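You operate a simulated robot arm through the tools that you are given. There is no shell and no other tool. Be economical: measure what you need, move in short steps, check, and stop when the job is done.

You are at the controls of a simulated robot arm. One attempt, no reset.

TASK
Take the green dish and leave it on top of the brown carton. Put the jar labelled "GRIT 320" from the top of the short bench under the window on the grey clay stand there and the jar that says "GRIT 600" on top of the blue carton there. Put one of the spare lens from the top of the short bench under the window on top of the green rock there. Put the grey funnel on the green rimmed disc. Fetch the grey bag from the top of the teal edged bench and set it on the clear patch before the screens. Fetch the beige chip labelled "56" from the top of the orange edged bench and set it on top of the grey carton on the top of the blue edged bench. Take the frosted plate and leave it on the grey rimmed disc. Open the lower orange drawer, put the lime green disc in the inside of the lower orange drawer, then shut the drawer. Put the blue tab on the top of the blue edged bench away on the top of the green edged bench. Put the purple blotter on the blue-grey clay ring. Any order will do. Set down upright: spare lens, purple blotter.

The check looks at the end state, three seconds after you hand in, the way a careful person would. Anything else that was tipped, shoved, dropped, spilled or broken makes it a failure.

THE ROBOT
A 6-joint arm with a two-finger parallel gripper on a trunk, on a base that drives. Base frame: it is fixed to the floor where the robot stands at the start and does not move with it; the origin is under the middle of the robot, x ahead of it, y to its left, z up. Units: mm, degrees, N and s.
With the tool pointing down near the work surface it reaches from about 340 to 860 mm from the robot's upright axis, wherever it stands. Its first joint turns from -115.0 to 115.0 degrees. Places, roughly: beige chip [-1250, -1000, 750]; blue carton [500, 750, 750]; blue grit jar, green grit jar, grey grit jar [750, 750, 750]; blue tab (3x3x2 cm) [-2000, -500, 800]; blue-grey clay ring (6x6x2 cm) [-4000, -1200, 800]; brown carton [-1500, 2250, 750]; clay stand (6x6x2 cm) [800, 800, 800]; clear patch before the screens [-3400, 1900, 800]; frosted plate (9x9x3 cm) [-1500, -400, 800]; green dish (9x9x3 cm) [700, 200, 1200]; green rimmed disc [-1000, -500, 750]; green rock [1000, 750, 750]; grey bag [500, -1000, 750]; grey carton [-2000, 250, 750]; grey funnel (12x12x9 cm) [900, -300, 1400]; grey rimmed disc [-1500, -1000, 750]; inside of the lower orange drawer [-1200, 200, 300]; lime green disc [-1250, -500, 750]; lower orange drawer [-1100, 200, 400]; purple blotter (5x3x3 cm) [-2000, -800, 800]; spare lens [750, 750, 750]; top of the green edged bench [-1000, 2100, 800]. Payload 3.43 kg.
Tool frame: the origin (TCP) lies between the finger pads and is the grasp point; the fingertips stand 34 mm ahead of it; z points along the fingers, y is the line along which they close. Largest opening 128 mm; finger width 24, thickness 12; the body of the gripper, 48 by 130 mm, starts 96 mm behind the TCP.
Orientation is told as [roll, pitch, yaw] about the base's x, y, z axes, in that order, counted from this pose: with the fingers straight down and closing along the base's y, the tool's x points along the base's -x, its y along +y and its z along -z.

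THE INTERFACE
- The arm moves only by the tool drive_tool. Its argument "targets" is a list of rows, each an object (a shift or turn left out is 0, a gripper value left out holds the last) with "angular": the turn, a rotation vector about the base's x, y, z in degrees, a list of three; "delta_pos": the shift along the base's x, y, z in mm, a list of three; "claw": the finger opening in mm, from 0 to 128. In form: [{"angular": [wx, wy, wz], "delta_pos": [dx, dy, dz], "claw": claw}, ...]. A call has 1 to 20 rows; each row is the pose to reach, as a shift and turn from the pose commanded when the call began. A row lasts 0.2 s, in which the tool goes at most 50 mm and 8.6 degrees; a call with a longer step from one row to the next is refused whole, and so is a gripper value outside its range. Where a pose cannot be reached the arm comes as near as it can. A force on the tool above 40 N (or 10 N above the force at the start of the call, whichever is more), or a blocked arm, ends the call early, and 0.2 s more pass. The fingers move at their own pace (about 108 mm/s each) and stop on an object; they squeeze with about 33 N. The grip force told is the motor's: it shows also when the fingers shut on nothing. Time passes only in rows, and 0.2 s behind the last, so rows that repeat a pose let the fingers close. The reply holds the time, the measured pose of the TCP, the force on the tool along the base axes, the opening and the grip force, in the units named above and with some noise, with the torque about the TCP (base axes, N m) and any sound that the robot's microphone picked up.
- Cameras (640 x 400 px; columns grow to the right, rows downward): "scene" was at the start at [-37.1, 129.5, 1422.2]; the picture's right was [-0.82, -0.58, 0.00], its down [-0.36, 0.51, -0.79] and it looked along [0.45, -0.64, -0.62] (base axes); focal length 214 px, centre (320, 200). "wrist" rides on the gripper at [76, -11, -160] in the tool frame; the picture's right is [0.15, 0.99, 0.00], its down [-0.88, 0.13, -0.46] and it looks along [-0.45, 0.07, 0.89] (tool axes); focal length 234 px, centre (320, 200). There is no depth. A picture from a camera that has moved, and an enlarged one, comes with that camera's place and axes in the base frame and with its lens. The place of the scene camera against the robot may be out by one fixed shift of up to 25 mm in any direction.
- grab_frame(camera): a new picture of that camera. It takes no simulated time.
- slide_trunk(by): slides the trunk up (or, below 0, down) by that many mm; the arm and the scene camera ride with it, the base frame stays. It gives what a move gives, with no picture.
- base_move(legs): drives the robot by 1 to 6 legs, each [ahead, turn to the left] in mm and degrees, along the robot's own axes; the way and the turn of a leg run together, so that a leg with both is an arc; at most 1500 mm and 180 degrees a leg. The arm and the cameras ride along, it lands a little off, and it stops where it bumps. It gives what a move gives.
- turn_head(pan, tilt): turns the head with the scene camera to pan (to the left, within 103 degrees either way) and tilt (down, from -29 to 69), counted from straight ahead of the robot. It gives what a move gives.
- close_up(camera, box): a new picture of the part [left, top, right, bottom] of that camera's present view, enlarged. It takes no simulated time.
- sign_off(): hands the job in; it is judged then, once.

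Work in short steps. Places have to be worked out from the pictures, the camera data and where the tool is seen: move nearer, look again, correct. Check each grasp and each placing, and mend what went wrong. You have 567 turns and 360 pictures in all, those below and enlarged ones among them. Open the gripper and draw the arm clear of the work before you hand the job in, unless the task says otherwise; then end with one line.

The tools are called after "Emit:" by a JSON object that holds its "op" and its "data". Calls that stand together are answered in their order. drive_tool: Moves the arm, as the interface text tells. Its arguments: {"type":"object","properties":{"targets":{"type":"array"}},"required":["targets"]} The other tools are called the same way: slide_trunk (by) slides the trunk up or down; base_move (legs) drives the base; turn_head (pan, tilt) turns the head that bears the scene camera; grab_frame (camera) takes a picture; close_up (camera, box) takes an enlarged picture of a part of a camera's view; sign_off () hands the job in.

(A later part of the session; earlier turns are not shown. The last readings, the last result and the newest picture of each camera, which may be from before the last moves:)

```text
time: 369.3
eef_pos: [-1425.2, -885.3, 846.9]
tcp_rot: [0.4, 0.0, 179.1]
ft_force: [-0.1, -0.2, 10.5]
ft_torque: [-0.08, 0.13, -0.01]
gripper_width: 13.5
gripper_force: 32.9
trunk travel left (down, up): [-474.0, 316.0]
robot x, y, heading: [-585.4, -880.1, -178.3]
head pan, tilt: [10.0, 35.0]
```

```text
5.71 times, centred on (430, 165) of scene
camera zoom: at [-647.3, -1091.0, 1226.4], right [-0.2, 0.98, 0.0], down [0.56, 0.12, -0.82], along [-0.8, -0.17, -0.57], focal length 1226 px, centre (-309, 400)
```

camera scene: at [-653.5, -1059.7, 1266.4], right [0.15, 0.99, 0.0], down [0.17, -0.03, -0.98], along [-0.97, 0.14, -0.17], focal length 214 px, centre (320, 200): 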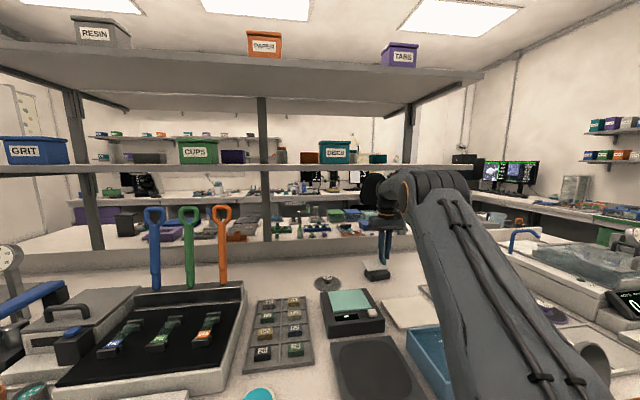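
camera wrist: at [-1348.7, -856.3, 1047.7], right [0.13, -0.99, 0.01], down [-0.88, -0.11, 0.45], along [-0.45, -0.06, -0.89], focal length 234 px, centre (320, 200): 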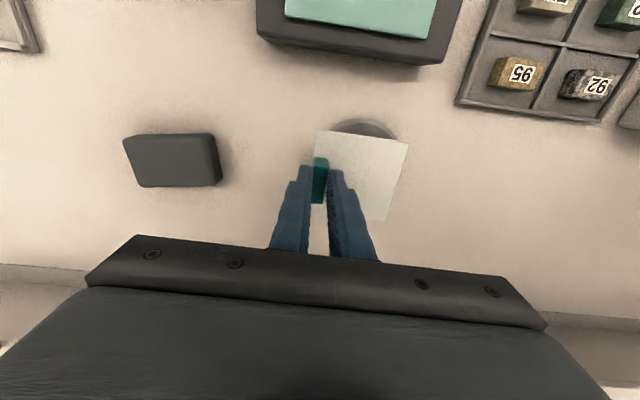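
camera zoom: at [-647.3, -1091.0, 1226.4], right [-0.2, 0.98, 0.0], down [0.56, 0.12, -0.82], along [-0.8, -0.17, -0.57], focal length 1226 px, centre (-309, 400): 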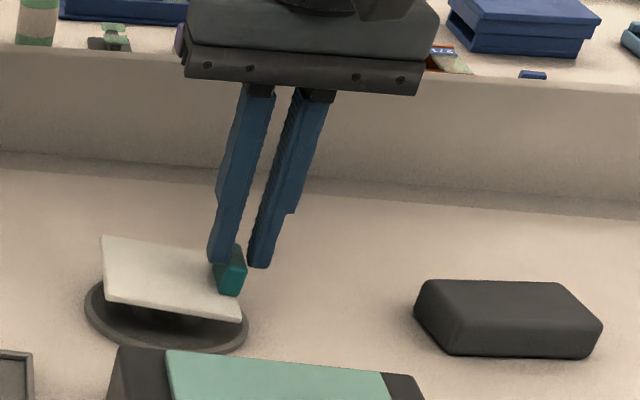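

Now the plate is centred over the disc. Release.

Emit:
{"op": "drive_tool", "data": {"targets": [{"delta_pos": [0, 0, 0], "claw": 20}, {"delta_pos": [0, 0, 0], "claw": 32}, {"delta_pos": [0, 0, 0], "claw": 40}, {"delta_pos": [0, 0, 0], "claw": 40}]}}

Emit:
{"op": "close_up", "data": {"camera": "scene", "box": [380, 130, 480, 200]}}

```text
time: 370.3
eef_pos: [-1424.6, -885.9, 846.6]
tcp_rot: [0.4, 0.2, 178.9]
ft_force: [1.0, -0.1, -1.0]
ft_torque: [0.0, 0.03, 0.02]
gripper_width: 40.1
gripper_force: 0.1
trunk travel left (down, up): [-474.0, 316.0]
robot x, y, heading: [-589.1, -883.3, -178.3]
head pan, tilt: [10.0, 35.0]
```

```text
5.71 times, centred on (430, 165) of scene
camera zoom: at [-647.8, -1091.0, 1226.2], right [-0.2, 0.98, 0.0], down [0.56, 0.12, -0.82], along [-0.8, -0.17, -0.57], focal length 1226 px, centre (-309, 400)
```

zoom: 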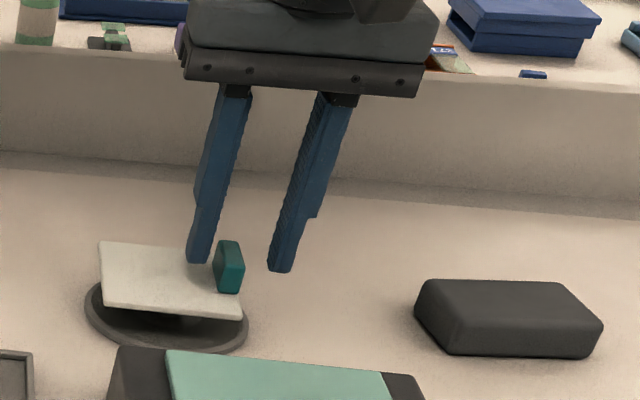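

Plate sits nearly level on the disc. Retreat up and back.

Emit:
{"op": "drive_tool", "data": {"targets": [{"delta_pos": [0, 0, 25]}, {"delta_pos": [0, 0, 50]}, {"delta_pos": [30, 0, 60]}, {"delta_pos": [75, 0, 70]}, {"delta_pos": [120, -10, 80]}, {"delta_pos": [165, -40, 90]}, {"delta_pos": [200, -70, 95]}, {"delta_pos": [230, -110, 100]}, {"delta_pos": [260, -150, 100]}, {"delta_pos": [280, -190, 100]}, {"delta_pos": [290, -220, 100]}]}}

Emit:
{"op": "close_up", "data": {"camera": "scene", "box": [360, 110, 480, 200]}}

Emit:
{"op": "grab_frame", "data": {"camera": "wrist"}}

```text
refused: row 6 steps farther than a row can; nothing moved
```

```text
4.44 times, centred on (420, 155) of scene
camera zoom: at [-647.8, -1091.0, 1226.2], right [-0.2, 0.98, 0.0], down [0.56, 0.12, -0.82], along [-0.8, -0.17, -0.57], focal length 953 px, centre (-124, 400)
```

zoom: 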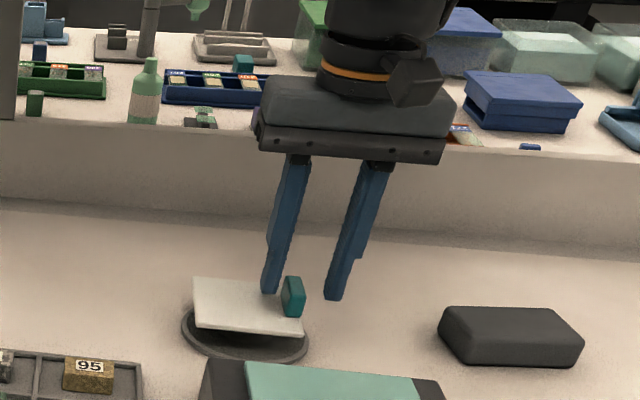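

```text
181 pictures are left
camera wrist: at [-1349.2, -874.7, 1004.4], right [0.13, -0.99, 0.01], down [-0.88, -0.11, 0.45], along [-0.45, -0.06, -0.89], focal length 234 px, centre (320, 200)
```

wrist: 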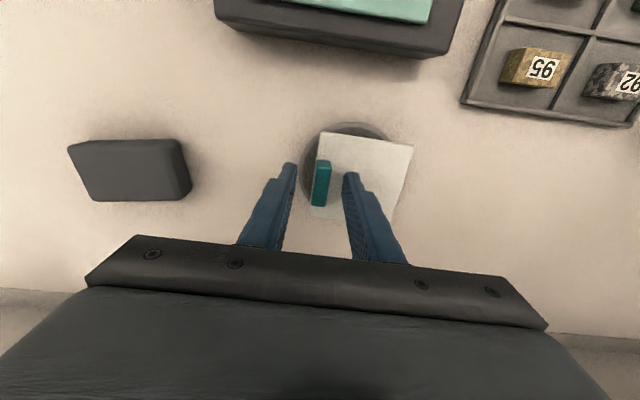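

Resend with smaller steps.

Emit:
{"op": "drive_tool", "data": {"targets": [{"delta_pos": [0, 0, 25]}, {"delta_pos": [0, 0, 50]}, {"delta_pos": [30, 0, 60]}, {"delta_pos": [70, 0, 70]}, {"delta_pos": [110, -10, 80]}, {"delta_pos": [145, -35, 90]}, {"delta_pos": [175, -65, 95]}, {"delta_pos": [205, -95, 100]}, {"delta_pos": [235, -125, 100]}, {"delta_pos": [260, -160, 100]}, {"delta_pos": [280, -195, 100]}, {"delta_pos": [290, -220, 100]}]}}

Emit:
{"op": "grab_frame", "data": {"camera": "wrist"}}

```text
time: 372.9
eef_pos: [-1133.1, -1103.6, 945.5]
tcp_rot: [0.5, 0.2, 179.0]
ft_force: [-0.8, 0.3, -0.5]
ft_torque: [0.0, -0.03, 0.0]
gripper_width: 39.9
gripper_force: 0.1
trunk travel left (down, up): [-474.0, 316.0]
robot x, y, heading: [-587.5, -886.5, -178.4]
head pan, tilt: [10.0, 35.0]
```

```text
180 pictures are left
camera wrist: at [-1057.6, -1094.0, 1104.5], right [0.13, -0.99, 0.01], down [-0.88, -0.11, 0.45], along [-0.45, -0.06, -0.89], focal length 234 px, centre (320, 200)
```

wrist: 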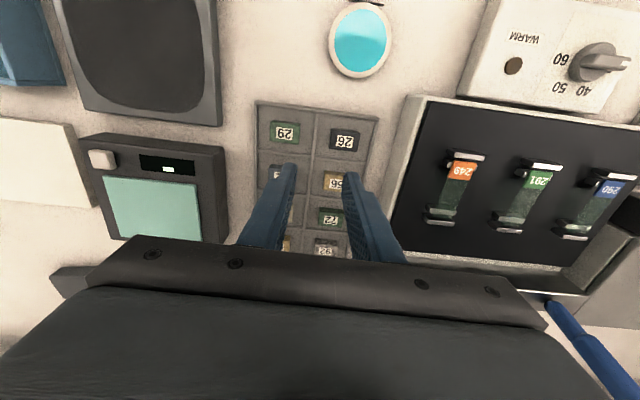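

Chip 56 at ≈(−1183,−1134). Zoom to see gaps.

Emit:
{"op": "drive_tool", "data": {"targets": [{"delta_pos": [-20, -15, 0], "claw": 55}, {"delta_pos": [-50, -31, -15]}, {"delta_pos": [-50, -31, -30]}, {"delta_pos": [-50, -31, -30]}]}}

Emit:
{"op": "close_up", "data": {"camera": "wrist", "box": [240, 60, 400, 205]}}

```text
time: 373.9
eef_pos: [-1182.2, -1136.9, 914.4]
tcp_rot: [0.3, 0.2, 178.9]
ft_force: [0.3, 0.4, 0.7]
ft_torque: [0.01, 0.02, -0.01]
gripper_width: 55.1
gripper_force: 0.0
trunk travel left (down, up): [-474.0, 316.0]
robot x, y, heading: [-585.0, -883.9, -178.5]
head pan, tilt: [10.0, 35.0]
```

```text
2.76 times, centred on (320, 132) of wrist
camera zoom: at [-1107.1, -1126.4, 1073.9], right [0.13, -0.99, 0.01], down [-0.88, -0.11, 0.45], along [-0.45, -0.06, -0.89], focal length 646 px, centre (320, 386)
```

zoom: 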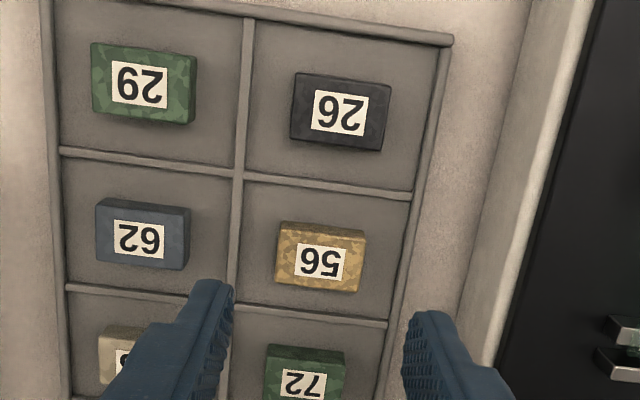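

Chip is ~40 mm wide with ~19 mm gaps; axis is aligned. Set opening 51, descend to z≈817 and grip.

Emit:
{"op": "drive_tool", "data": {"targets": [{"delta_pos": [-3, 0, -35], "claw": 51}, {"delta_pos": [-4, 0, -70]}, {"delta_pos": [-4, 0, -88]}, {"delta_pos": [-4, 0, -97]}, {"delta_pos": [-4, 0, -97]}]}}

Emit:
{"op": "close_up", "data": {"camera": "wrist", "box": [240, 80, 400, 225]}}

```text
time: 375.1
eef_pos: [-1186.5, -1135.8, 817.9]
tcp_rot: [0.4, 0.2, 178.9]
ft_force: [0.6, 0.1, -1.2]
ft_torque: [0.02, 0.0, 0.02]
gripper_width: 51.0
gripper_force: 0.1
trunk travel left (down, up): [-474.0, 316.0]
robot x, y, heading: [-588.9, -884.8, -178.3]
head pan, tilt: [10.0, 35.0]
```

```text
2.76 times, centred on (320, 152) of wrist
camera zoom: at [-1111.9, -1126.1, 977.4], right [0.13, -0.99, 0.01], down [-0.88, -0.11, 0.45], along [-0.45, -0.06, -0.89], focal length 646 px, centre (320, 331)
```

zoom: 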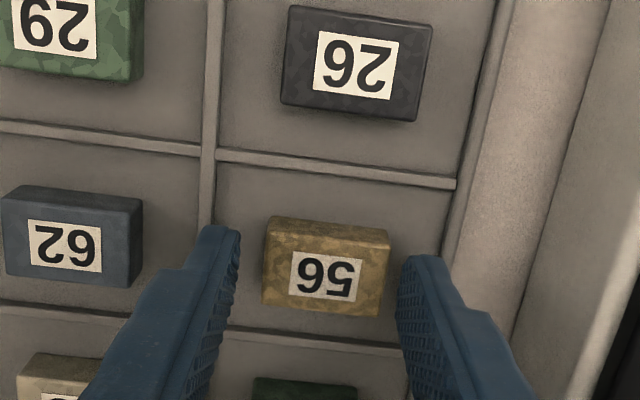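

Grip depth is ~9 mm; go 4 mm lower and close.

Emit:
{"op": "drive_tool", "data": {"targets": [{"delta_pos": [-1, 0, -2]}, {"delta_pos": [-1, 0, -4]}, {"delta_pos": [-1, 0, -4], "claw": 25}, {"delta_pos": [-1, 0, -4]}, {"delta_pos": [-1, 0, -4]}, {"delta_pos": [-1, 0, 10]}, {"delta_pos": [-1, 0, 50]}, {"delta_pos": [-1, 0, 95]}]}}

Emit:
{"op": "close_up", "data": {"camera": "wrist", "box": [240, 80, 400, 225]}}

```text
time: 376.9
eef_pos: [-1189.4, -1136.6, 914.0]
tcp_rot: [0.2, 0.2, 179.0]
ft_force: [-1.3, 0.0, -0.9]
ft_torque: [0.02, -0.02, -0.01]
gripper_width: 38.6
gripper_force: 32.7
trunk travel left (down, up): [-474.0, 316.0]
robot x, y, heading: [-590.2, -881.8, -178.3]
head pan, tilt: [10.0, 35.0]
```

```text
2.76 times, centred on (320, 152) of wrist
camera zoom: at [-1114.7, -1124.7, 1073.2], right [0.13, -0.99, 0.01], down [-0.88, -0.11, 0.45], along [-0.45, -0.06, -0.89], focal length 646 px, centre (320, 331)
```

zoom: 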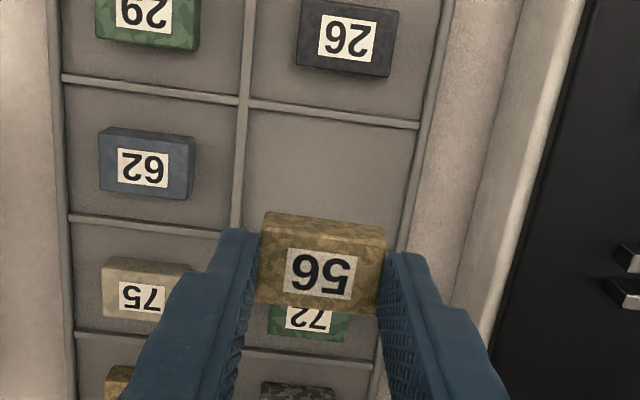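

Chip 56 held. Raise, back out, and travel around the island's north end.

Emit:
{"op": "drive_tool", "data": {"targets": [{"delta_pos": [40, 30, 20]}, {"delta_pos": [80, 60, 40]}, {"delta_pos": [100, 100, 60]}, {"delta_pos": [110, 145, 70]}, {"delta_pos": [110, 190, 80]}, {"delta_pos": [110, 230, 90]}]}}

Emit:
{"op": "base_move", "data": {"legs": [[-450, 0], [0, -90], [1000, 0], [1000, 0], [0, 90], [900, 0]]}}

Emit:
{"op": "turn_head", "data": {"pan": 40, "tilt": 25}}

Emit:
{"op": "grab_frame", "data": {"camera": "scene"}}

Emit:
{"op": "turn_head", "data": {"pan": 0, "tilt": 25}}

Emit:
{"op": "grab_frame", "data": {"camera": "scene"}}

```text
refused: row 1 steps farther than a row can; nothing moved
```

```text
time: 401.1
eef_pos: [-1670.6, 927.3, 913.4]
tcp_rot: [0.5, 0.2, 176.4]
ft_force: [0.3, -0.3, -0.6]
ft_torque: [0.01, -0.02, -0.02]
gripper_width: 38.9
gripper_force: 33.0
trunk travel left (down, up): [-474.0, 316.0]
robot x, y, heading: [-1059.6, 1150.3, 179.1]
head pan, tilt: [10.0, 35.0]
```

```text
time: 402.1
eef_pos: [-1670.8, 927.0, 914.2]
tcp_rot: [0.4, 0.2, 176.4]
ft_force: [-0.1, 0.2, -0.7]
ft_torque: [0.02, 0.01, -0.01]
gripper_width: 38.8
gripper_force: 33.1
trunk travel left (down, up): [-474.0, 316.0]
robot x, y, heading: [-1060.3, 1155.5, 179.0]
head pan, tilt: [40.0, 25.0]
```

```text
176 pictures are left
camera scene: at [-1112.5, 901.9, 1242.0], right [-0.63, 0.78, 0.0], down [0.33, 0.27, -0.91], along [-0.7, -0.57, -0.42], focal length 214 px, centre (320, 200)
```

scene: 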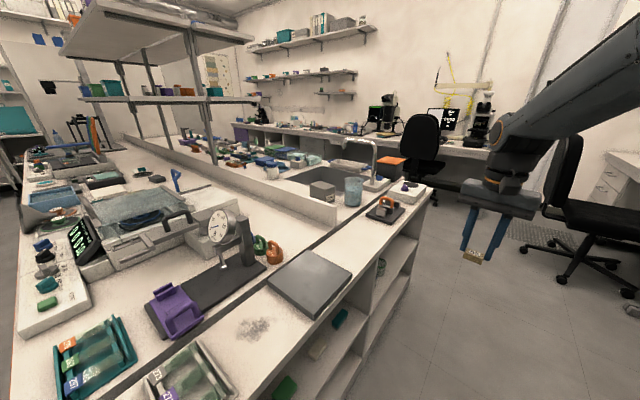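

```text
time: 403.1
eef_pos: [-1671.5, 927.5, 913.7]
tcp_rot: [0.5, 0.2, 176.4]
ft_force: [0.0, 0.5, -0.2]
ft_torque: [-0.05, 0.02, 0.02]
gripper_width: 38.7
gripper_force: 32.8
trunk travel left (down, up): [-474.0, 316.0]
robot x, y, heading: [-1056.8, 1150.8, 178.9]
head pan, tilt: [0.0, 25.0]
```

```text
175 pictures are left
camera scene: at [-1133.0, 961.4, 1242.0], right [0.02, 1.0, 0.0], down [0.42, -0.01, -0.91], along [-0.91, 0.01, -0.42], focal length 214 px, centre (320, 200)
```

scene: 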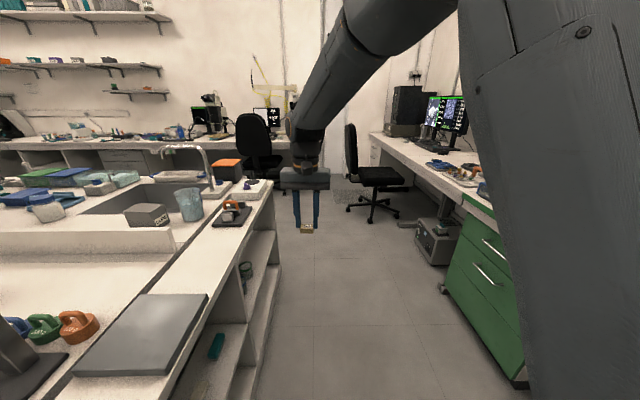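

Grey carton seen at ≈(−1917,289). I'll reach it from the north end of the island. Centre and raise the tool first.

Emit:
{"op": "drive_tool", "data": {"targets": [{"delta_pos": [0, 35, 25]}, {"delta_pos": [0, 70, 50]}, {"delta_pos": [0, 110, 70]}, {"delta_pos": [0, 150, 90]}, {"delta_pos": [0, 190, 105]}, {"delta_pos": [0, 220, 115]}]}}

Emit:
{"op": "base_move", "data": {"legs": [[850, 0], [0, 91]]}}

Emit:
{"op": "turn_head", "data": {"pan": 0, "tilt": 35}}

Emit:
{"op": "grab_frame", "data": {"camera": "scene"}}

Emit:
{"op": "grab_frame", "data": {"camera": "wrist"}}

```text
time: 404.5
eef_pos: [-1669.2, 1145.6, 1029.0]
tcp_rot: [0.4, 0.2, 176.4]
ft_force: [0.1, 0.6, -0.2]
ft_torque: [0.03, 0.03, 0.02]
gripper_width: 38.8
gripper_force: 32.9
trunk travel left (down, up): [-474.0, 316.0]
robot x, y, heading: [-1056.5, 1150.9, 179.0]
head pan, tilt: [0.0, 25.0]
```

```text
time: 412.9
eef_pos: [-1894.7, 557.4, 1028.9]
tcp_rot: [0.5, 0.3, -92.4]
ft_force: [-0.1, -0.3, -0.7]
ft_torque: [-0.02, -0.03, -0.01]
gripper_width: 38.8
gripper_force: 32.8
trunk travel left (down, up): [-474.0, 316.0]
robot x, y, heading: [-1914.4, 1169.1, -89.8]
head pan, tilt: [0.0, 25.0]
```

```text
time: 413.7
eef_pos: [-1895.3, 556.7, 1029.4]
tcp_rot: [0.4, 0.2, -92.4]
ft_force: [-0.8, -0.4, -1.2]
ft_torque: [-0.01, -0.03, -0.03]
gripper_width: 38.9
gripper_force: 32.6
trunk travel left (down, up): [-474.0, 316.0]
robot x, y, heading: [-1914.7, 1168.8, -89.6]
head pan, tilt: [0.0, 35.0]
```

```text
174 pictures are left
camera scene: at [-1722.7, 1111.9, 1226.3], right [-1.0, 0.0, 0.0], down [0.0, 0.57, -0.82], along [0.0, -0.82, -0.57], focal length 214 px, centre (320, 200)
```

scene: 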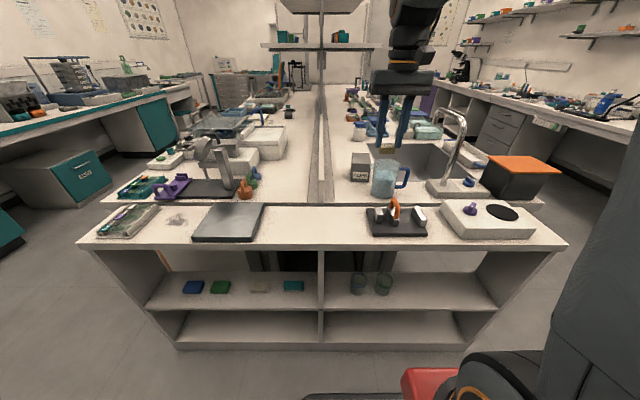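

```text
173 pictures are left
camera wrist: at [-1904.8, 632.7, 1187.5], right [0.99, 0.1, 0.01], down [0.09, -0.89, 0.45], along [0.05, -0.45, -0.89], focal length 234 px, centre (320, 200)
```

wrist: 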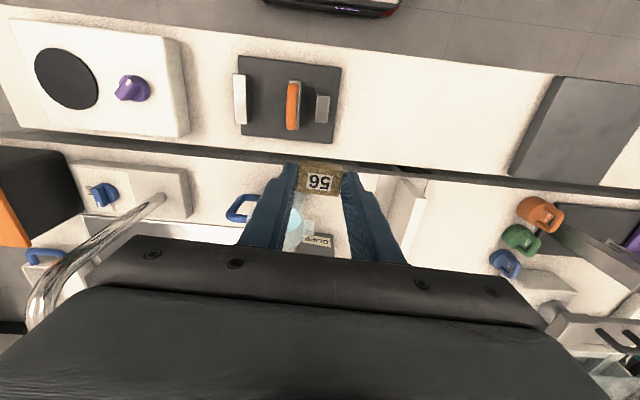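

Zoom on the grey carton.

Emit:
{"op": "close_up", "data": {"camera": "scene", "box": [320, 100, 480, 220]}}

Emit:
{"op": "close_up", "data": {"camera": "wrist", "box": [220, 150, 420, 260]}}

```text
3.33 times, centred on (400, 160) of scene
camera zoom: at [-1722.7, 1111.9, 1226.3], right [-1.0, 0.0, 0.0], down [0.0, 0.57, -0.82], along [0.0, -0.82, -0.57], focal length 715 px, centre (53, 333)
```

zoom: 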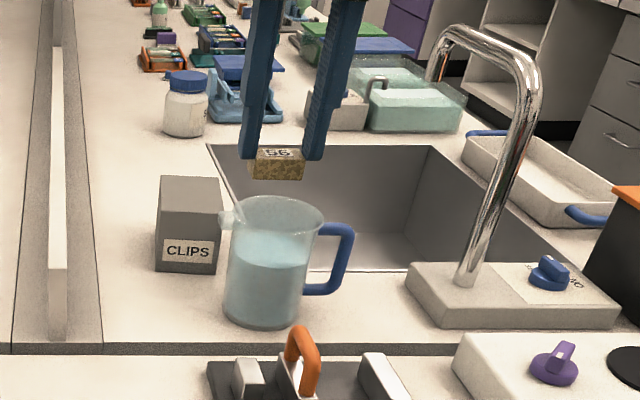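

```text
3.20 times, centred on (320, 205) of wrist
camera zoom: at [-1904.8, 632.7, 1187.5], right [0.99, 0.1, 0.01], down [0.09, -0.89, 0.45], along [0.05, -0.45, -0.89], focal length 749 px, centre (320, 184)
```

zoom: 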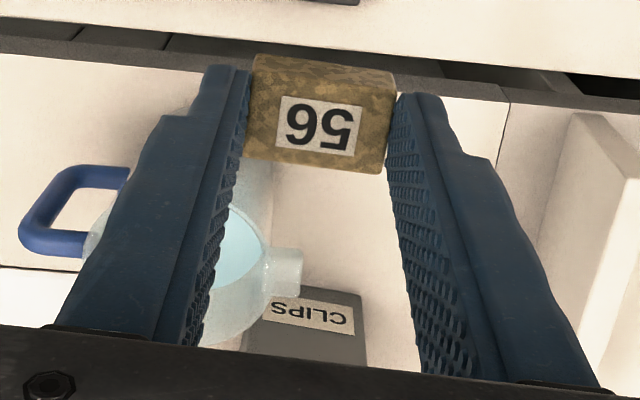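

Carton top ≈(−1886,300,856), beaker just beside it. Drive 80 mm forward, then extend at height.

Emit:
{"op": "base_move", "data": {"legs": [[80, 0]]}}

Emit:
{"op": "drive_tool", "data": {"targets": [{"delta_pos": [2, -45, 0]}, {"delta_pos": [4, -90, 0]}, {"delta_pos": [6, -130, 0]}, {"delta_pos": [8, -160, -10]}, {"delta_pos": [8, -160, -10]}]}}

Emit:
{"op": "grab_frame", "data": {"camera": "wrist"}}

Emit:
{"op": "close_up", "data": {"camera": "scene", "box": [320, 100, 480, 220]}}

```text
time: 414.7
eef_pos: [-1896.1, 476.4, 1028.8]
tcp_rot: [0.5, 0.3, -92.5]
ft_force: [-0.4, -0.1, 0.2]
ft_torque: [0.0, 0.02, 0.01]
gripper_width: 38.8
gripper_force: 32.7
trunk travel left (down, up): [-474.0, 316.0]
robot x, y, heading: [-1914.1, 1086.1, -90.0]
head pan, tilt: [0.0, 35.0]
```

```text
time: 415.9
eef_pos: [-1888.4, 315.9, 1018.3]
tcp_rot: [0.4, 0.2, -92.5]
ft_force: [-0.3, 0.2, -1.6]
ft_torque: [0.0, 0.01, 0.01]
gripper_width: 39.0
gripper_force: 33.4
trunk travel left (down, up): [-474.0, 316.0]
robot x, y, heading: [-1914.3, 1088.2, -89.7]
head pan, tilt: [0.0, 35.0]
```

```text
170 pictures are left
camera wrist: at [-1897.6, 390.8, 1177.9], right [0.99, 0.1, 0.01], down [0.09, -0.89, 0.45], along [0.05, -0.45, -0.89], focal length 234 px, centre (320, 200)
```

wrist: 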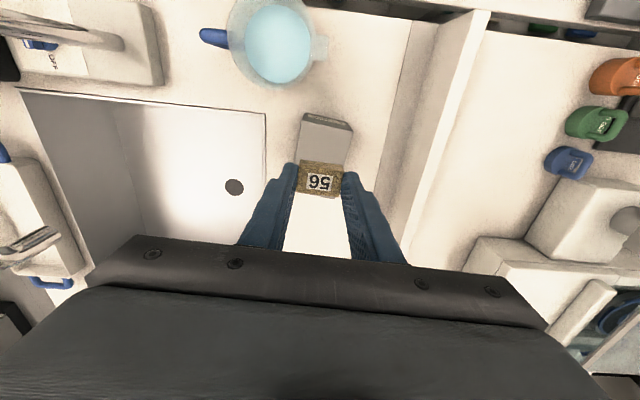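

```text
3.33 times, centred on (400, 160) of scene
camera zoom: at [-1722.5, 1031.2, 1226.3], right [-1.0, 0.0, 0.0], down [0.0, 0.57, -0.82], along [0.0, -0.82, -0.57], focal length 715 px, centre (53, 333)
```

zoom: 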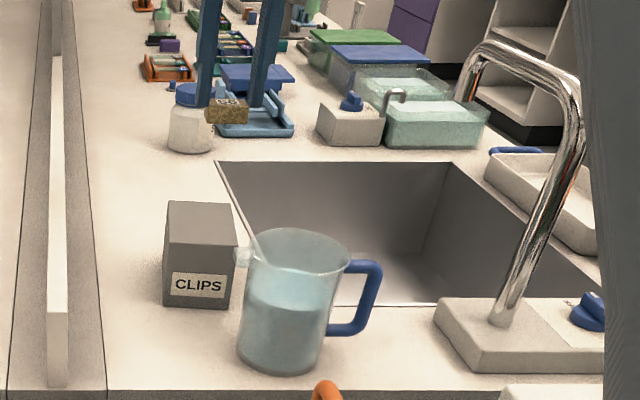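

Carton centre ≈(−1884,297). Move over and lower to contact (≈895).

Emit:
{"op": "drive_tool", "data": {"targets": [{"delta_pos": [4, -18, 0]}, {"delta_pos": [4, -18, -45]}, {"delta_pos": [4, -18, -85]}, {"delta_pos": [4, -18, -105]}, {"delta_pos": [4, -18, -112]}, {"delta_pos": [4, -18, -112]}]}}

Emit:
{"op": "close_up", "data": {"camera": "scene", "box": [320, 100, 420, 180]}}

Emit:
{"op": "close_up", "data": {"camera": "wrist", "box": [220, 80, 420, 230]}}

```text
time: 417.3
eef_pos: [-1883.1, 298.1, 906.2]
tcp_rot: [0.4, 0.2, -92.5]
ft_force: [0.1, -0.1, 0.2]
ft_torque: [0.01, -0.02, -0.03]
gripper_width: 38.9
gripper_force: 33.0
trunk travel left (down, up): [-474.0, 316.0]
robot x, y, heading: [-1915.0, 1085.8, -89.7]
head pan, tilt: [0.0, 35.0]
```

```text
5.00 times, centred on (370, 140) of scene
camera zoom: at [-1722.5, 1031.1, 1226.2], right [-1.0, 0.0, 0.0], down [0.0, 0.57, -0.82], along [0.0, -0.82, -0.57], focal length 1072 px, centre (70, 500)
```

zoom: 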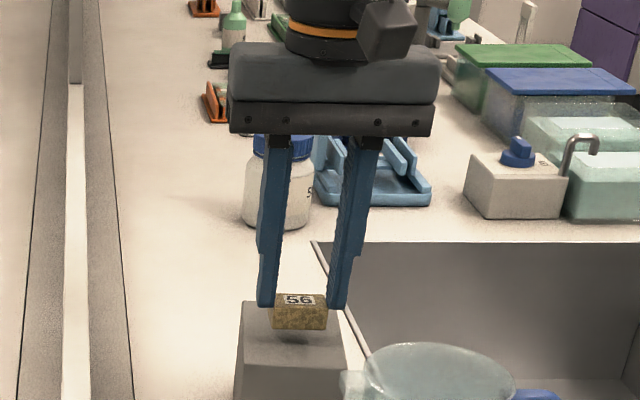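

```text
2.67 times, centred on (320, 155) of wrist
camera zoom: at [-1893.0, 374.9, 1065.5], right [0.99, 0.1, 0.01], down [0.09, -0.89, 0.45], along [0.05, -0.45, -0.89], focal length 624 px, centre (320, 320)
```

zoom: 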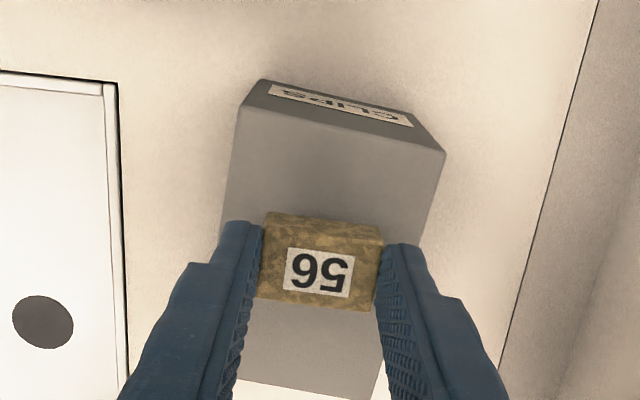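

Well centred. Lower in 2 mm steps to contact.

Emit:
{"op": "drive_tool", "data": {"targets": [{"delta_pos": [2, 0, -4]}, {"delta_pos": [2, 0, -7]}, {"delta_pos": [2, 0, -9]}, {"delta_pos": [2, 0, -11]}, {"delta_pos": [2, 0, -13]}, {"delta_pos": [2, 0, -15]}, {"delta_pos": [2, 0, -17]}]}}

Emit:
{"op": "close_up", "data": {"camera": "scene", "box": [320, 100, 420, 180]}}

```text
time: 418.9
eef_pos: [-1881.5, 299.0, 892.0]
tcp_rot: [0.5, -0.1, -92.4]
ft_force: [-0.8, 2.1, 19.7]
ft_torque: [0.18, 0.18, 0.01]
gripper_width: 39.0
gripper_force: 33.0
trunk travel left (down, up): [-474.0, 316.0]
robot x, y, heading: [-1915.4, 1089.7, -89.6]
head pan, tilt: [0.0, 35.0]
```

```text
5.00 times, centred on (370, 140) of scene
camera zoom: at [-1722.6, 1032.0, 1226.5], right [-1.0, 0.0, 0.0], down [0.0, 0.57, -0.82], along [0.0, -0.82, -0.57], focal length 1072 px, centre (70, 500)
```

zoom: 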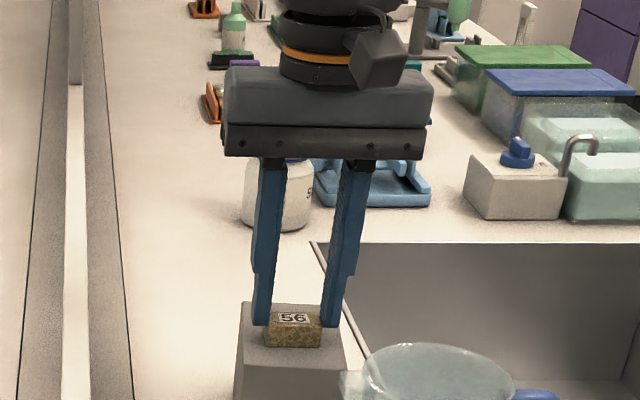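

Contact. Release and rise.

Emit:
{"op": "drive_tool", "data": {"targets": [{"delta_pos": [0, 0, 1], "claw": 46}, {"delta_pos": [0, 0, 1], "claw": 54}, {"delta_pos": [0, 0, 1]}, {"delta_pos": [0, 0, 35]}, {"delta_pos": [0, 0, 80]}, {"delta_pos": [0, 0, 125]}]}}

Emit:
{"op": "close_up", "data": {"camera": "scene", "box": [320, 100, 420, 180]}}

Emit:
{"op": "grab_frame", "data": {"camera": "scene"}}

```text
time: 420.3
eef_pos: [-1880.7, 295.7, 1015.9]
tcp_rot: [0.4, 0.2, -92.6]
ft_force: [0.1, 0.4, 0.1]
ft_torque: [0.04, 0.01, 0.03]
gripper_width: 54.2
gripper_force: 0.0
trunk travel left (down, up): [-474.0, 316.0]
robot x, y, heading: [-1914.9, 1087.0, -89.3]
head pan, tilt: [0.0, 35.0]
```

```text
5.00 times, centred on (370, 140) of scene
camera zoom: at [-1722.5, 1030.9, 1226.2], right [-1.0, 0.0, 0.0], down [0.0, 0.57, -0.82], along [0.0, -0.82, -0.57], focal length 1072 px, centre (70, 500)
```

zoom: 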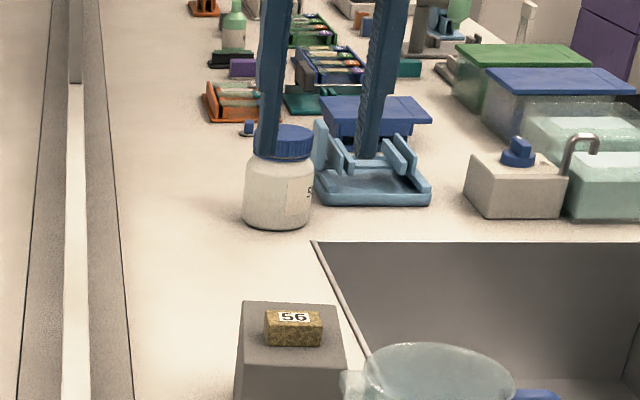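

```text
164 pictures are left
camera scene: at [-1722.5, 1030.9, 1226.2], right [-1.0, 0.0, 0.0], down [0.0, 0.57, -0.82], along [0.0, -0.82, -0.57], focal length 214 px, centre (320, 200)
```

scene: 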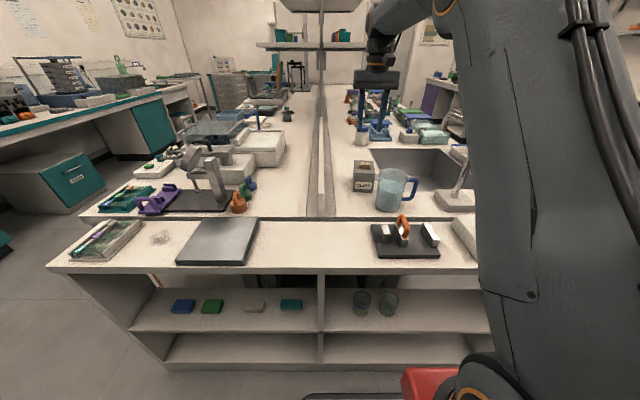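

Chip is on the carton. Retract/raise the arm, then go round to the west side of the blue bench.

Emit:
{"op": "drive_tool", "data": {"targets": [{"delta_pos": [0, 0, 45]}, {"delta_pos": [0, 40, 70]}, {"delta_pos": [0, 85, 90]}, {"delta_pos": [0, 130, 100]}, {"delta_pos": [0, 175, 110]}, {"delta_pos": [0, 220, 120]}, {"delta_pos": [0, 265, 130]}, {"delta_pos": [0, 310, 140]}]}}

Emit:
{"op": "base_move", "data": {"legs": [[-80, 0], [0, -90], [850, 0], [0, 90], [1450, 0]]}}

Emit:
{"op": "turn_head", "data": {"pan": 60, "tilt": 30}}

Emit:
{"op": "grab_frame", "data": {"camera": "scene"}}

Emit:
{"op": "turn_head", "data": {"pan": -50, "tilt": 20}}

Emit:
{"op": "grab_frame", "data": {"camera": "scene"}}

```text
time: 422.1
eef_pos: [-1881.2, 607.3, 1155.4]
tcp_rot: [0.4, 0.2, -92.5]
ft_force: [-1.0, -0.8, 0.0]
ft_torque: [0.06, -0.06, 0.02]
gripper_width: 54.0
gripper_force: 0.0
trunk travel left (down, up): [-474.0, 316.0]
robot x, y, heading: [-1916.5, 1087.2, -89.8]
head pan, tilt: [0.0, 35.0]
```

```text
time: 441.8
eef_pos: [-2698.9, -775.4, 1155.6]
tcp_rot: [0.5, 0.2, -91.2]
ft_force: [-0.6, 0.4, -0.1]
ft_torque: [-0.03, 0.0, 0.0]
gripper_width: 54.3
gripper_force: 0.1
trunk travel left (down, up): [-474.0, 316.0]
robot x, y, heading: [-2738.8, -296.0, -88.4]
head pan, tilt: [0.0, 35.0]
stopped in leg 5: the robot was blocked; the commanded pose is now the measured one
```

```text
time: 443.1
eef_pos: [-2699.9, -773.9, 1156.0]
tcp_rot: [0.5, 0.1, -91.2]
ft_force: [-0.4, -0.9, 0.9]
ft_torque: [-0.03, 0.04, -0.01]
gripper_width: 53.9
gripper_force: 0.0
trunk travel left (down, up): [-474.0, 316.0]
robot x, y, heading: [-2738.5, -297.9, -88.3]
head pan, tilt: [60.0, 30.0]
```

```text
163 pictures are left
camera scene: at [-2472.8, -302.5, 1234.5], right [-0.48, -0.88, 0.0], down [-0.44, 0.24, -0.87], along [0.76, -0.41, -0.5], focal length 214 px, centre (320, 200)
```

scene: 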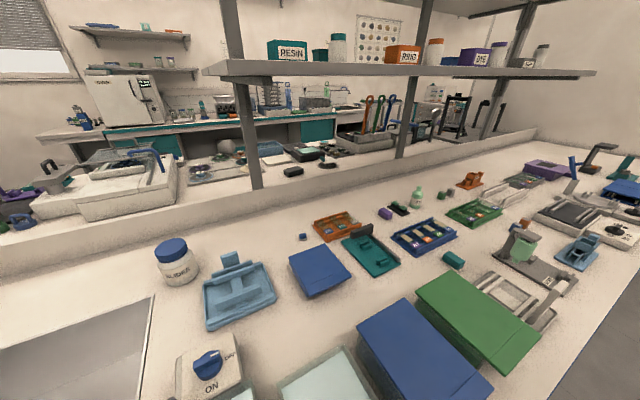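

```text
time: 445.0
eef_pos: [-2697.7, -773.7, 1155.4]
tcp_rot: [0.5, 0.2, -91.3]
ft_force: [-0.1, 0.5, 0.2]
ft_torque: [-0.01, -0.04, -0.03]
gripper_width: 53.9
gripper_force: 0.1
trunk travel left (down, up): [-474.0, 316.0]
robot x, y, heading: [-2742.3, -297.9, -88.6]
head pan, tilt: [-50.0, 20.0]
```

```text
162 pictures are left
camera scene: at [-2621.7, -321.1, 1250.2], right [-0.66, 0.75, 0.0], down [0.26, 0.23, -0.94], along [-0.7, -0.62, -0.34], focal length 214 px, centre (320, 200)
```

scene: 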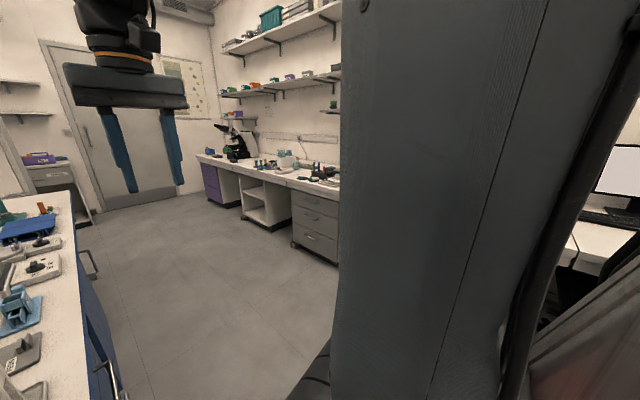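

It was blocked near the end of that leg; check for what's close to the base.

Emit:
{"op": "turn_head", "data": {"pan": 20, "tilt": 60}}

Emit:
{"op": "grab_frame", "data": {"camera": "scene"}}

Emit:
{"op": "turn_head", "data": {"pan": -100, "tilt": 40}}

Emit:
{"op": "grab_frame", "data": {"camera": "scene"}}

```text
time: 446.4
eef_pos: [-2697.2, -773.5, 1156.4]
tcp_rot: [0.5, 0.3, -91.3]
ft_force: [-0.9, -0.4, 0.8]
ft_torque: [0.0, 0.01, 0.02]
gripper_width: 54.2
gripper_force: 0.0
trunk travel left (down, up): [-474.0, 316.0]
robot x, y, heading: [-2742.4, -296.9, -88.4]
head pan, tilt: [20.0, 60.0]
```

```text
161 pictures are left
camera scene: at [-2527.4, -321.5, 1192.1], right [-0.93, -0.37, 0.0], down [-0.32, 0.81, -0.5], along [0.18, -0.47, -0.87], focal length 214 px, centre (320, 200)
```

scene: 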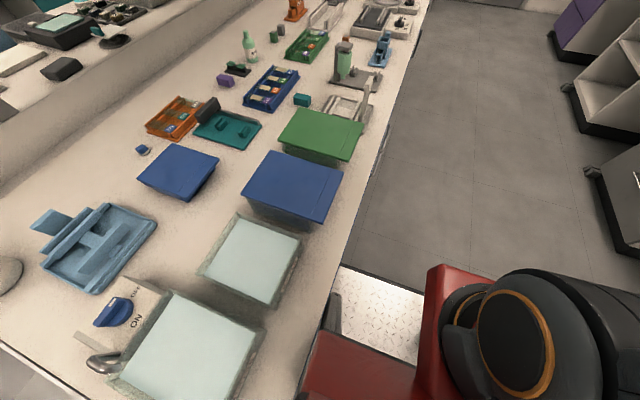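

```text
time: 448.4
eef_pos: [-2697.3, -775.1, 1156.8]
tcp_rot: [0.5, 0.2, -91.3]
ft_force: [0.3, -0.3, 0.1]
ft_torque: [0.03, 0.01, 0.0]
gripper_width: 54.0
gripper_force: 0.0
trunk travel left (down, up): [-474.0, 316.0]
robot x, y, heading: [-2739.6, -298.1, -88.4]
head pan, tilt: [-100.0, 40.0]
```

```text
160 pictures are left
camera scene: at [-2635.8, -246.9, 1218.7], right [0.15, 0.99, 0.0], down [0.64, -0.1, -0.77], along [-0.76, 0.11, -0.64], focal length 214 px, centre (320, 200)
```

scene: 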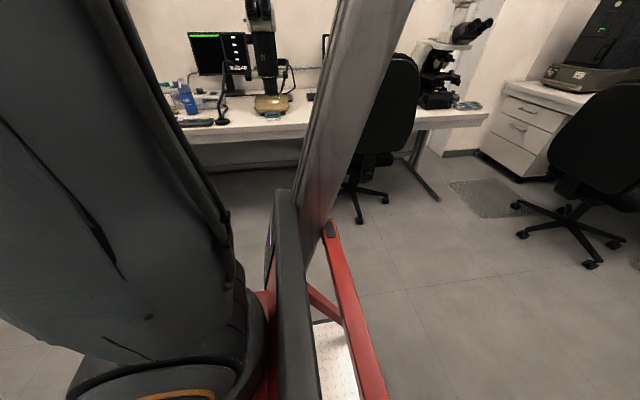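

The base's left side met the blue bench's handles (bench front ≈ x −2490). Reverse out the way I came and re-enter further west.

Emit:
{"op": "base_move", "data": {"legs": [[-1400, 0], [0, -90], [300, 0], [0, 88], [1400, 0], [220, 0]]}}

Emit:
{"op": "turn_head", "data": {"pan": 0, "tilt": 30}}

Emit:
{"op": "grab_frame", "data": {"camera": "scene"}}

```text
time: 452.9
eef_pos: [-2699.0, 105.8, 1149.7]
tcp_rot: [0.1, 0.3, -89.9]
ft_force: [-0.4, 4.8, 5.1]
ft_torque: [-0.63, -0.07, 0.0]
gripper_width: 53.5
gripper_force: 0.0
trunk travel left (down, up): [-474.0, 316.0]
robot x, y, heading: [-2757.3, 579.3, -90.4]
head pan, tilt: [-100.0, 40.0]
stopped in leg 1: the robot was blocked; the commanded pose is now the measured one
```

```text
time: 454.6
eef_pos: [-2691.7, 96.5, 1144.5]
tcp_rot: [-0.2, 0.9, -89.8]
ft_force: [-0.4, 0.3, -0.4]
ft_torque: [-0.03, -0.03, 0.0]
gripper_width: 54.3
gripper_force: 0.1
trunk travel left (down, up): [-474.0, 316.0]
robot x, y, heading: [-2755.5, 579.9, -90.2]
head pan, tilt: [0.0, 30.0]
```

```text
159 pictures are left
camera scene: at [-2567.8, 519.3, 1234.0], right [-1.0, 0.0, 0.0], down [0.0, 0.5, -0.87], along [0.0, -0.87, -0.5], focal length 214 px, centre (320, 200)
```

scene: 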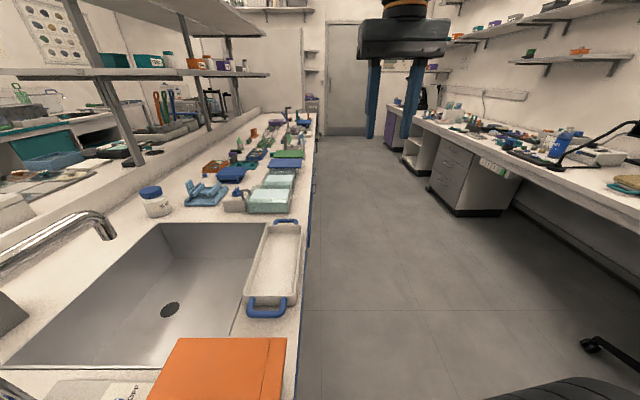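

Blocked again at y≈579; look around the base on both sides.

Emit:
{"op": "turn_head", "data": {"pan": 103, "tilt": 45}}

Emit:
{"op": "grab_frame", "data": {"camera": "scene"}}

Emit:
{"op": "turn_head", "data": {"pan": -103, "tilt": 45}}

Emit:
{"op": "grab_frame", "data": {"camera": "scene"}}

```text
time: 456.4
eef_pos: [-2691.4, 95.8, 1145.1]
tcp_rot: [-0.2, 0.9, -89.7]
ft_force: [0.0, 0.1, -1.2]
ft_torque: [0.05, 0.01, -0.03]
gripper_width: 54.0
gripper_force: 0.0
trunk travel left (down, up): [-474.0, 316.0]
robot x, y, heading: [-2762.0, 577.6, -89.9]
head pan, tilt: [103.0, 45.0]
```

```text
158 pictures are left
camera scene: at [-2488.3, 627.8, 1211.4], right [0.22, -0.97, 0.0], down [-0.69, -0.16, -0.71], along [0.69, 0.16, -0.71], focal length 214 px, centre (320, 200)
```

scene: 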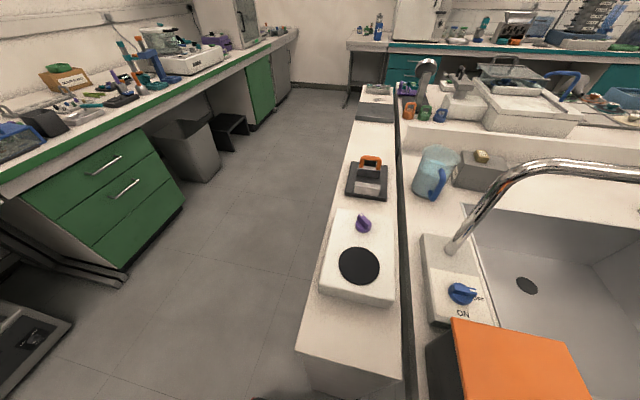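

```text
time: 459.4
eef_pos: [-2690.9, 95.9, 1144.1]
tcp_rot: [-0.2, 0.9, -89.9]
ft_force: [-0.7, -0.6, -0.1]
ft_torque: [0.01, 0.03, -0.01]
gripper_width: 54.1
gripper_force: 0.0
trunk travel left (down, up): [-474.0, 316.0]
robot x, y, heading: [-2754.6, 579.3, -90.0]
head pan, tilt: [-103.0, 45.0]
```

```text
157 pictures are left
camera scene: at [-2646.8, 628.1, 1211.4], right [0.23, 0.97, 0.0], down [0.69, -0.16, -0.71], along [-0.69, 0.16, -0.71], focal length 214 px, centre (320, 200)
```

scene: 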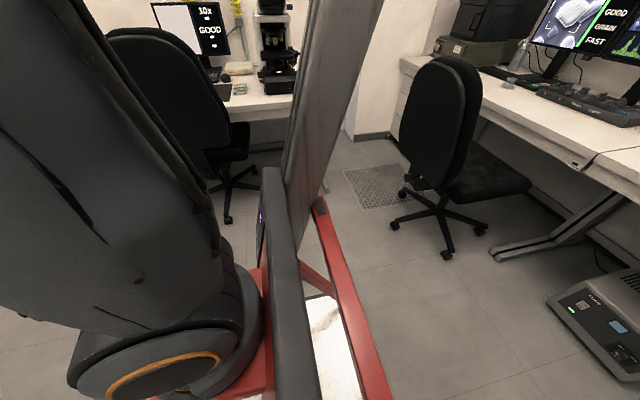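

Nothing obvious at floor level; check the arm/elbow surroundings higher up.

Emit:
{"op": "turn_head", "data": {"pan": -60, "tilt": -10}}

Emit:
{"op": "grab_frame", "data": {"camera": "scene"}}

Emit:
{"op": "grab_frame", "data": {"camera": "wrist"}}

```text
time: 460.7
eef_pos: [-2690.8, 95.8, 1143.6]
tcp_rot: [-0.2, 1.0, -89.8]
ft_force: [0.8, -0.2, 0.2]
ft_torque: [-0.01, 0.01, 0.03]
gripper_width: 54.1
gripper_force: 0.1
trunk travel left (down, up): [-474.0, 316.0]
robot x, y, heading: [-2757.7, 577.4, -90.2]
head pan, tilt: [-60.0, -10.0]
```

```text
156 pictures are left
camera scene: at [-2640.7, 567.7, 1297.6], right [-0.5, 0.87, 0.0], down [-0.15, -0.09, -0.98], along [-0.85, -0.49, 0.17], focal length 214 px, centre (320, 200)
```

scene: 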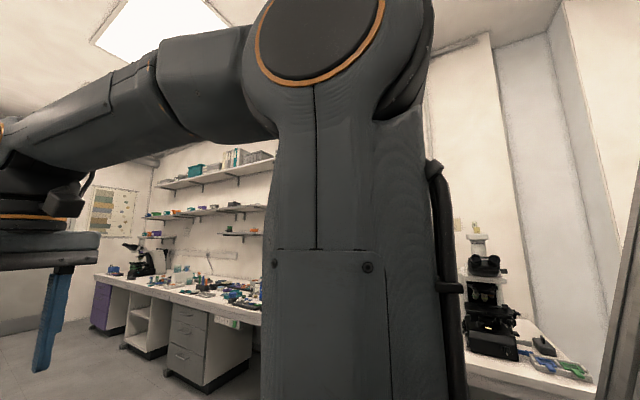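

```text
155 pictures are left
camera wrist: at [-2702.3, 169.2, 1304.4], right [0.99, 0.15, 0.0], down [0.14, -0.89, 0.44], along [0.06, -0.44, -0.9], focal length 234 px, centre (320, 200)
```

wrist: 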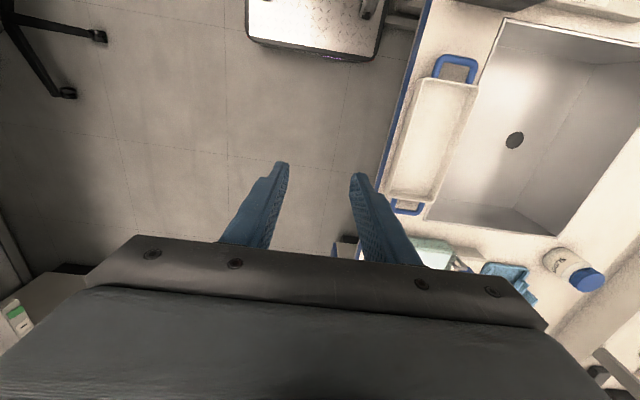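

The left side is snagging on the blue bench's handles. Move forward a little, then ease away in small right-hand turns.

Emit:
{"op": "base_move", "data": {"legs": [[150, -4], [150, -4]]}}

Emit:
{"op": "grab_frame", "data": {"camera": "wrist"}}

```text
time: 463.0
eef_pos: [-2778.1, -208.4, 1144.8]
tcp_rot: [-0.4, 0.9, -97.6]
ft_force: [-0.3, -0.5, 0.4]
ft_torque: [0.03, 0.0, -0.02]
gripper_width: 53.9
gripper_force: 0.0
trunk travel left (down, up): [-474.0, 316.0]
robot x, y, heading: [-2780.8, 277.7, -98.2]
head pan, tilt: [-60.0, -10.0]
```

```text
154 pictures are left
camera wrist: at [-2779.8, -134.2, 1304.4], right [1.0, 0.01, 0.0], down [0.01, -0.9, 0.44], along [0.0, -0.44, -0.9], focal length 234 px, centre (320, 200)
```

wrist: 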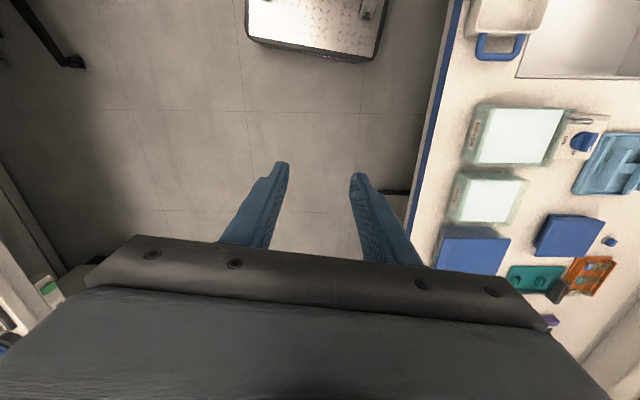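

Free now. Pull out west to x≈−2980, go to y≈−520 and face the blue bench.

Emit:
{"op": "base_move", "data": {"legs": [[250, -17], [300, 0], [0, 25], [290, 0], [0, 90]]}}

Emit:
{"op": "turn_head", "data": {"pan": -5, "tilt": 30}}

Emit:
{"op": "grab_frame", "data": {"camera": "scene"}}

Emit:
{"op": "grab_frame", "data": {"camera": "wrist"}}

```text
time: 473.2
eef_pos: [-2495.7, -454.6, 1145.0]
tcp_rot: [-0.4, 0.9, -0.4]
ft_force: [-0.1, 0.8, 0.2]
ft_torque: [0.0, 0.0, 0.03]
gripper_width: 54.0
gripper_force: 0.1
trunk travel left (down, up): [-474.0, 316.0]
robot x, y, heading: [-2981.0, -516.1, -0.9]
head pan, tilt: [-60.0, -10.0]
```

```text
time: 474.4
eef_pos: [-2497.6, -453.9, 1144.2]
tcp_rot: [-0.3, 0.9, -0.4]
ft_force: [0.4, -0.3, 0.6]
ft_torque: [0.02, -0.04, -0.02]
gripper_width: 54.0
gripper_force: 0.0
trunk travel left (down, up): [-474.0, 316.0]
robot x, y, heading: [-2982.5, -512.4, -0.8]
head pan, tilt: [-5.0, 30.0]
```

```text
153 pictures are left
camera scene: at [-2917.7, -324.7, 1234.1], right [-0.1, -0.99, 0.0], down [-0.5, 0.05, -0.87], along [0.86, -0.09, -0.5], focal length 214 px, centre (320, 200)
```

scene: 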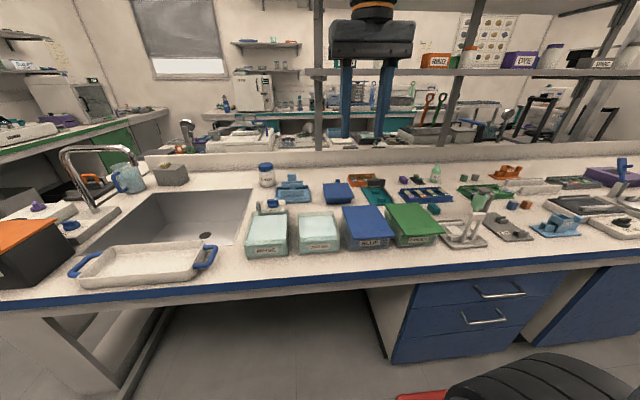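

```text
152 pictures are left
camera wrist: at [-2569.9, -465.0, 1304.4], right [-0.14, 0.99, 0.0], down [0.89, 0.13, 0.44], along [0.44, 0.06, -0.9], focal length 234 px, centre (320, 200)
```

wrist: 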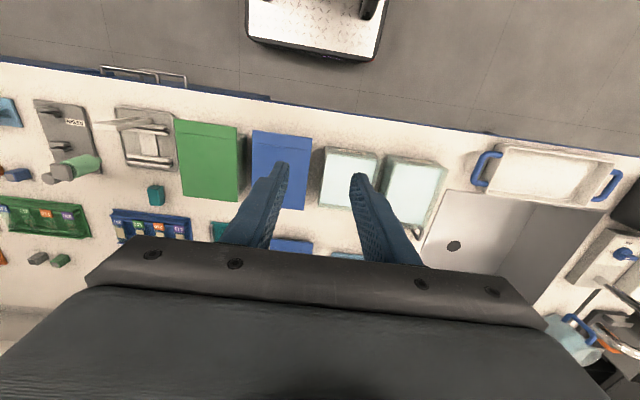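

Drive 150 mm forward and look at the small blue tab and the purple blotter.

Emit:
{"op": "base_move", "data": {"legs": [[155, 0]]}}

Emit:
{"op": "close_up", "data": {"camera": "scene", "box": [290, 140, 530, 260]}}

```text
time: 475.8
eef_pos: [-2339.7, -458.9, 1143.3]
tcp_rot: [-0.3, 0.9, -0.5]
ft_force: [-0.2, -1.1, -0.8]
ft_torque: [0.03, 0.02, -0.01]
gripper_width: 54.2
gripper_force: 0.1
trunk travel left (down, up): [-474.0, 316.0]
robot x, y, heading: [-2826.0, -521.1, -1.1]
head pan, tilt: [-5.0, 30.0]
```

```text
2.67 times, centred on (410, 200) of scene
camera zoom: at [-2760.1, -327.6, 1234.1], right [-0.11, -0.99, 0.0], down [-0.5, 0.05, -0.87], along [0.86, -0.09, -0.5], focal length 572 px, centre (80, 200)
```

zoom: 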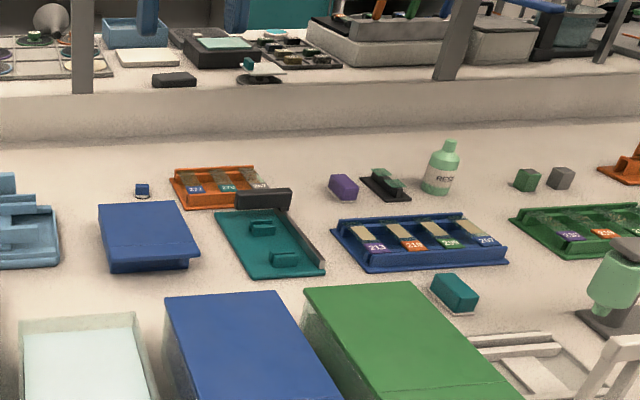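

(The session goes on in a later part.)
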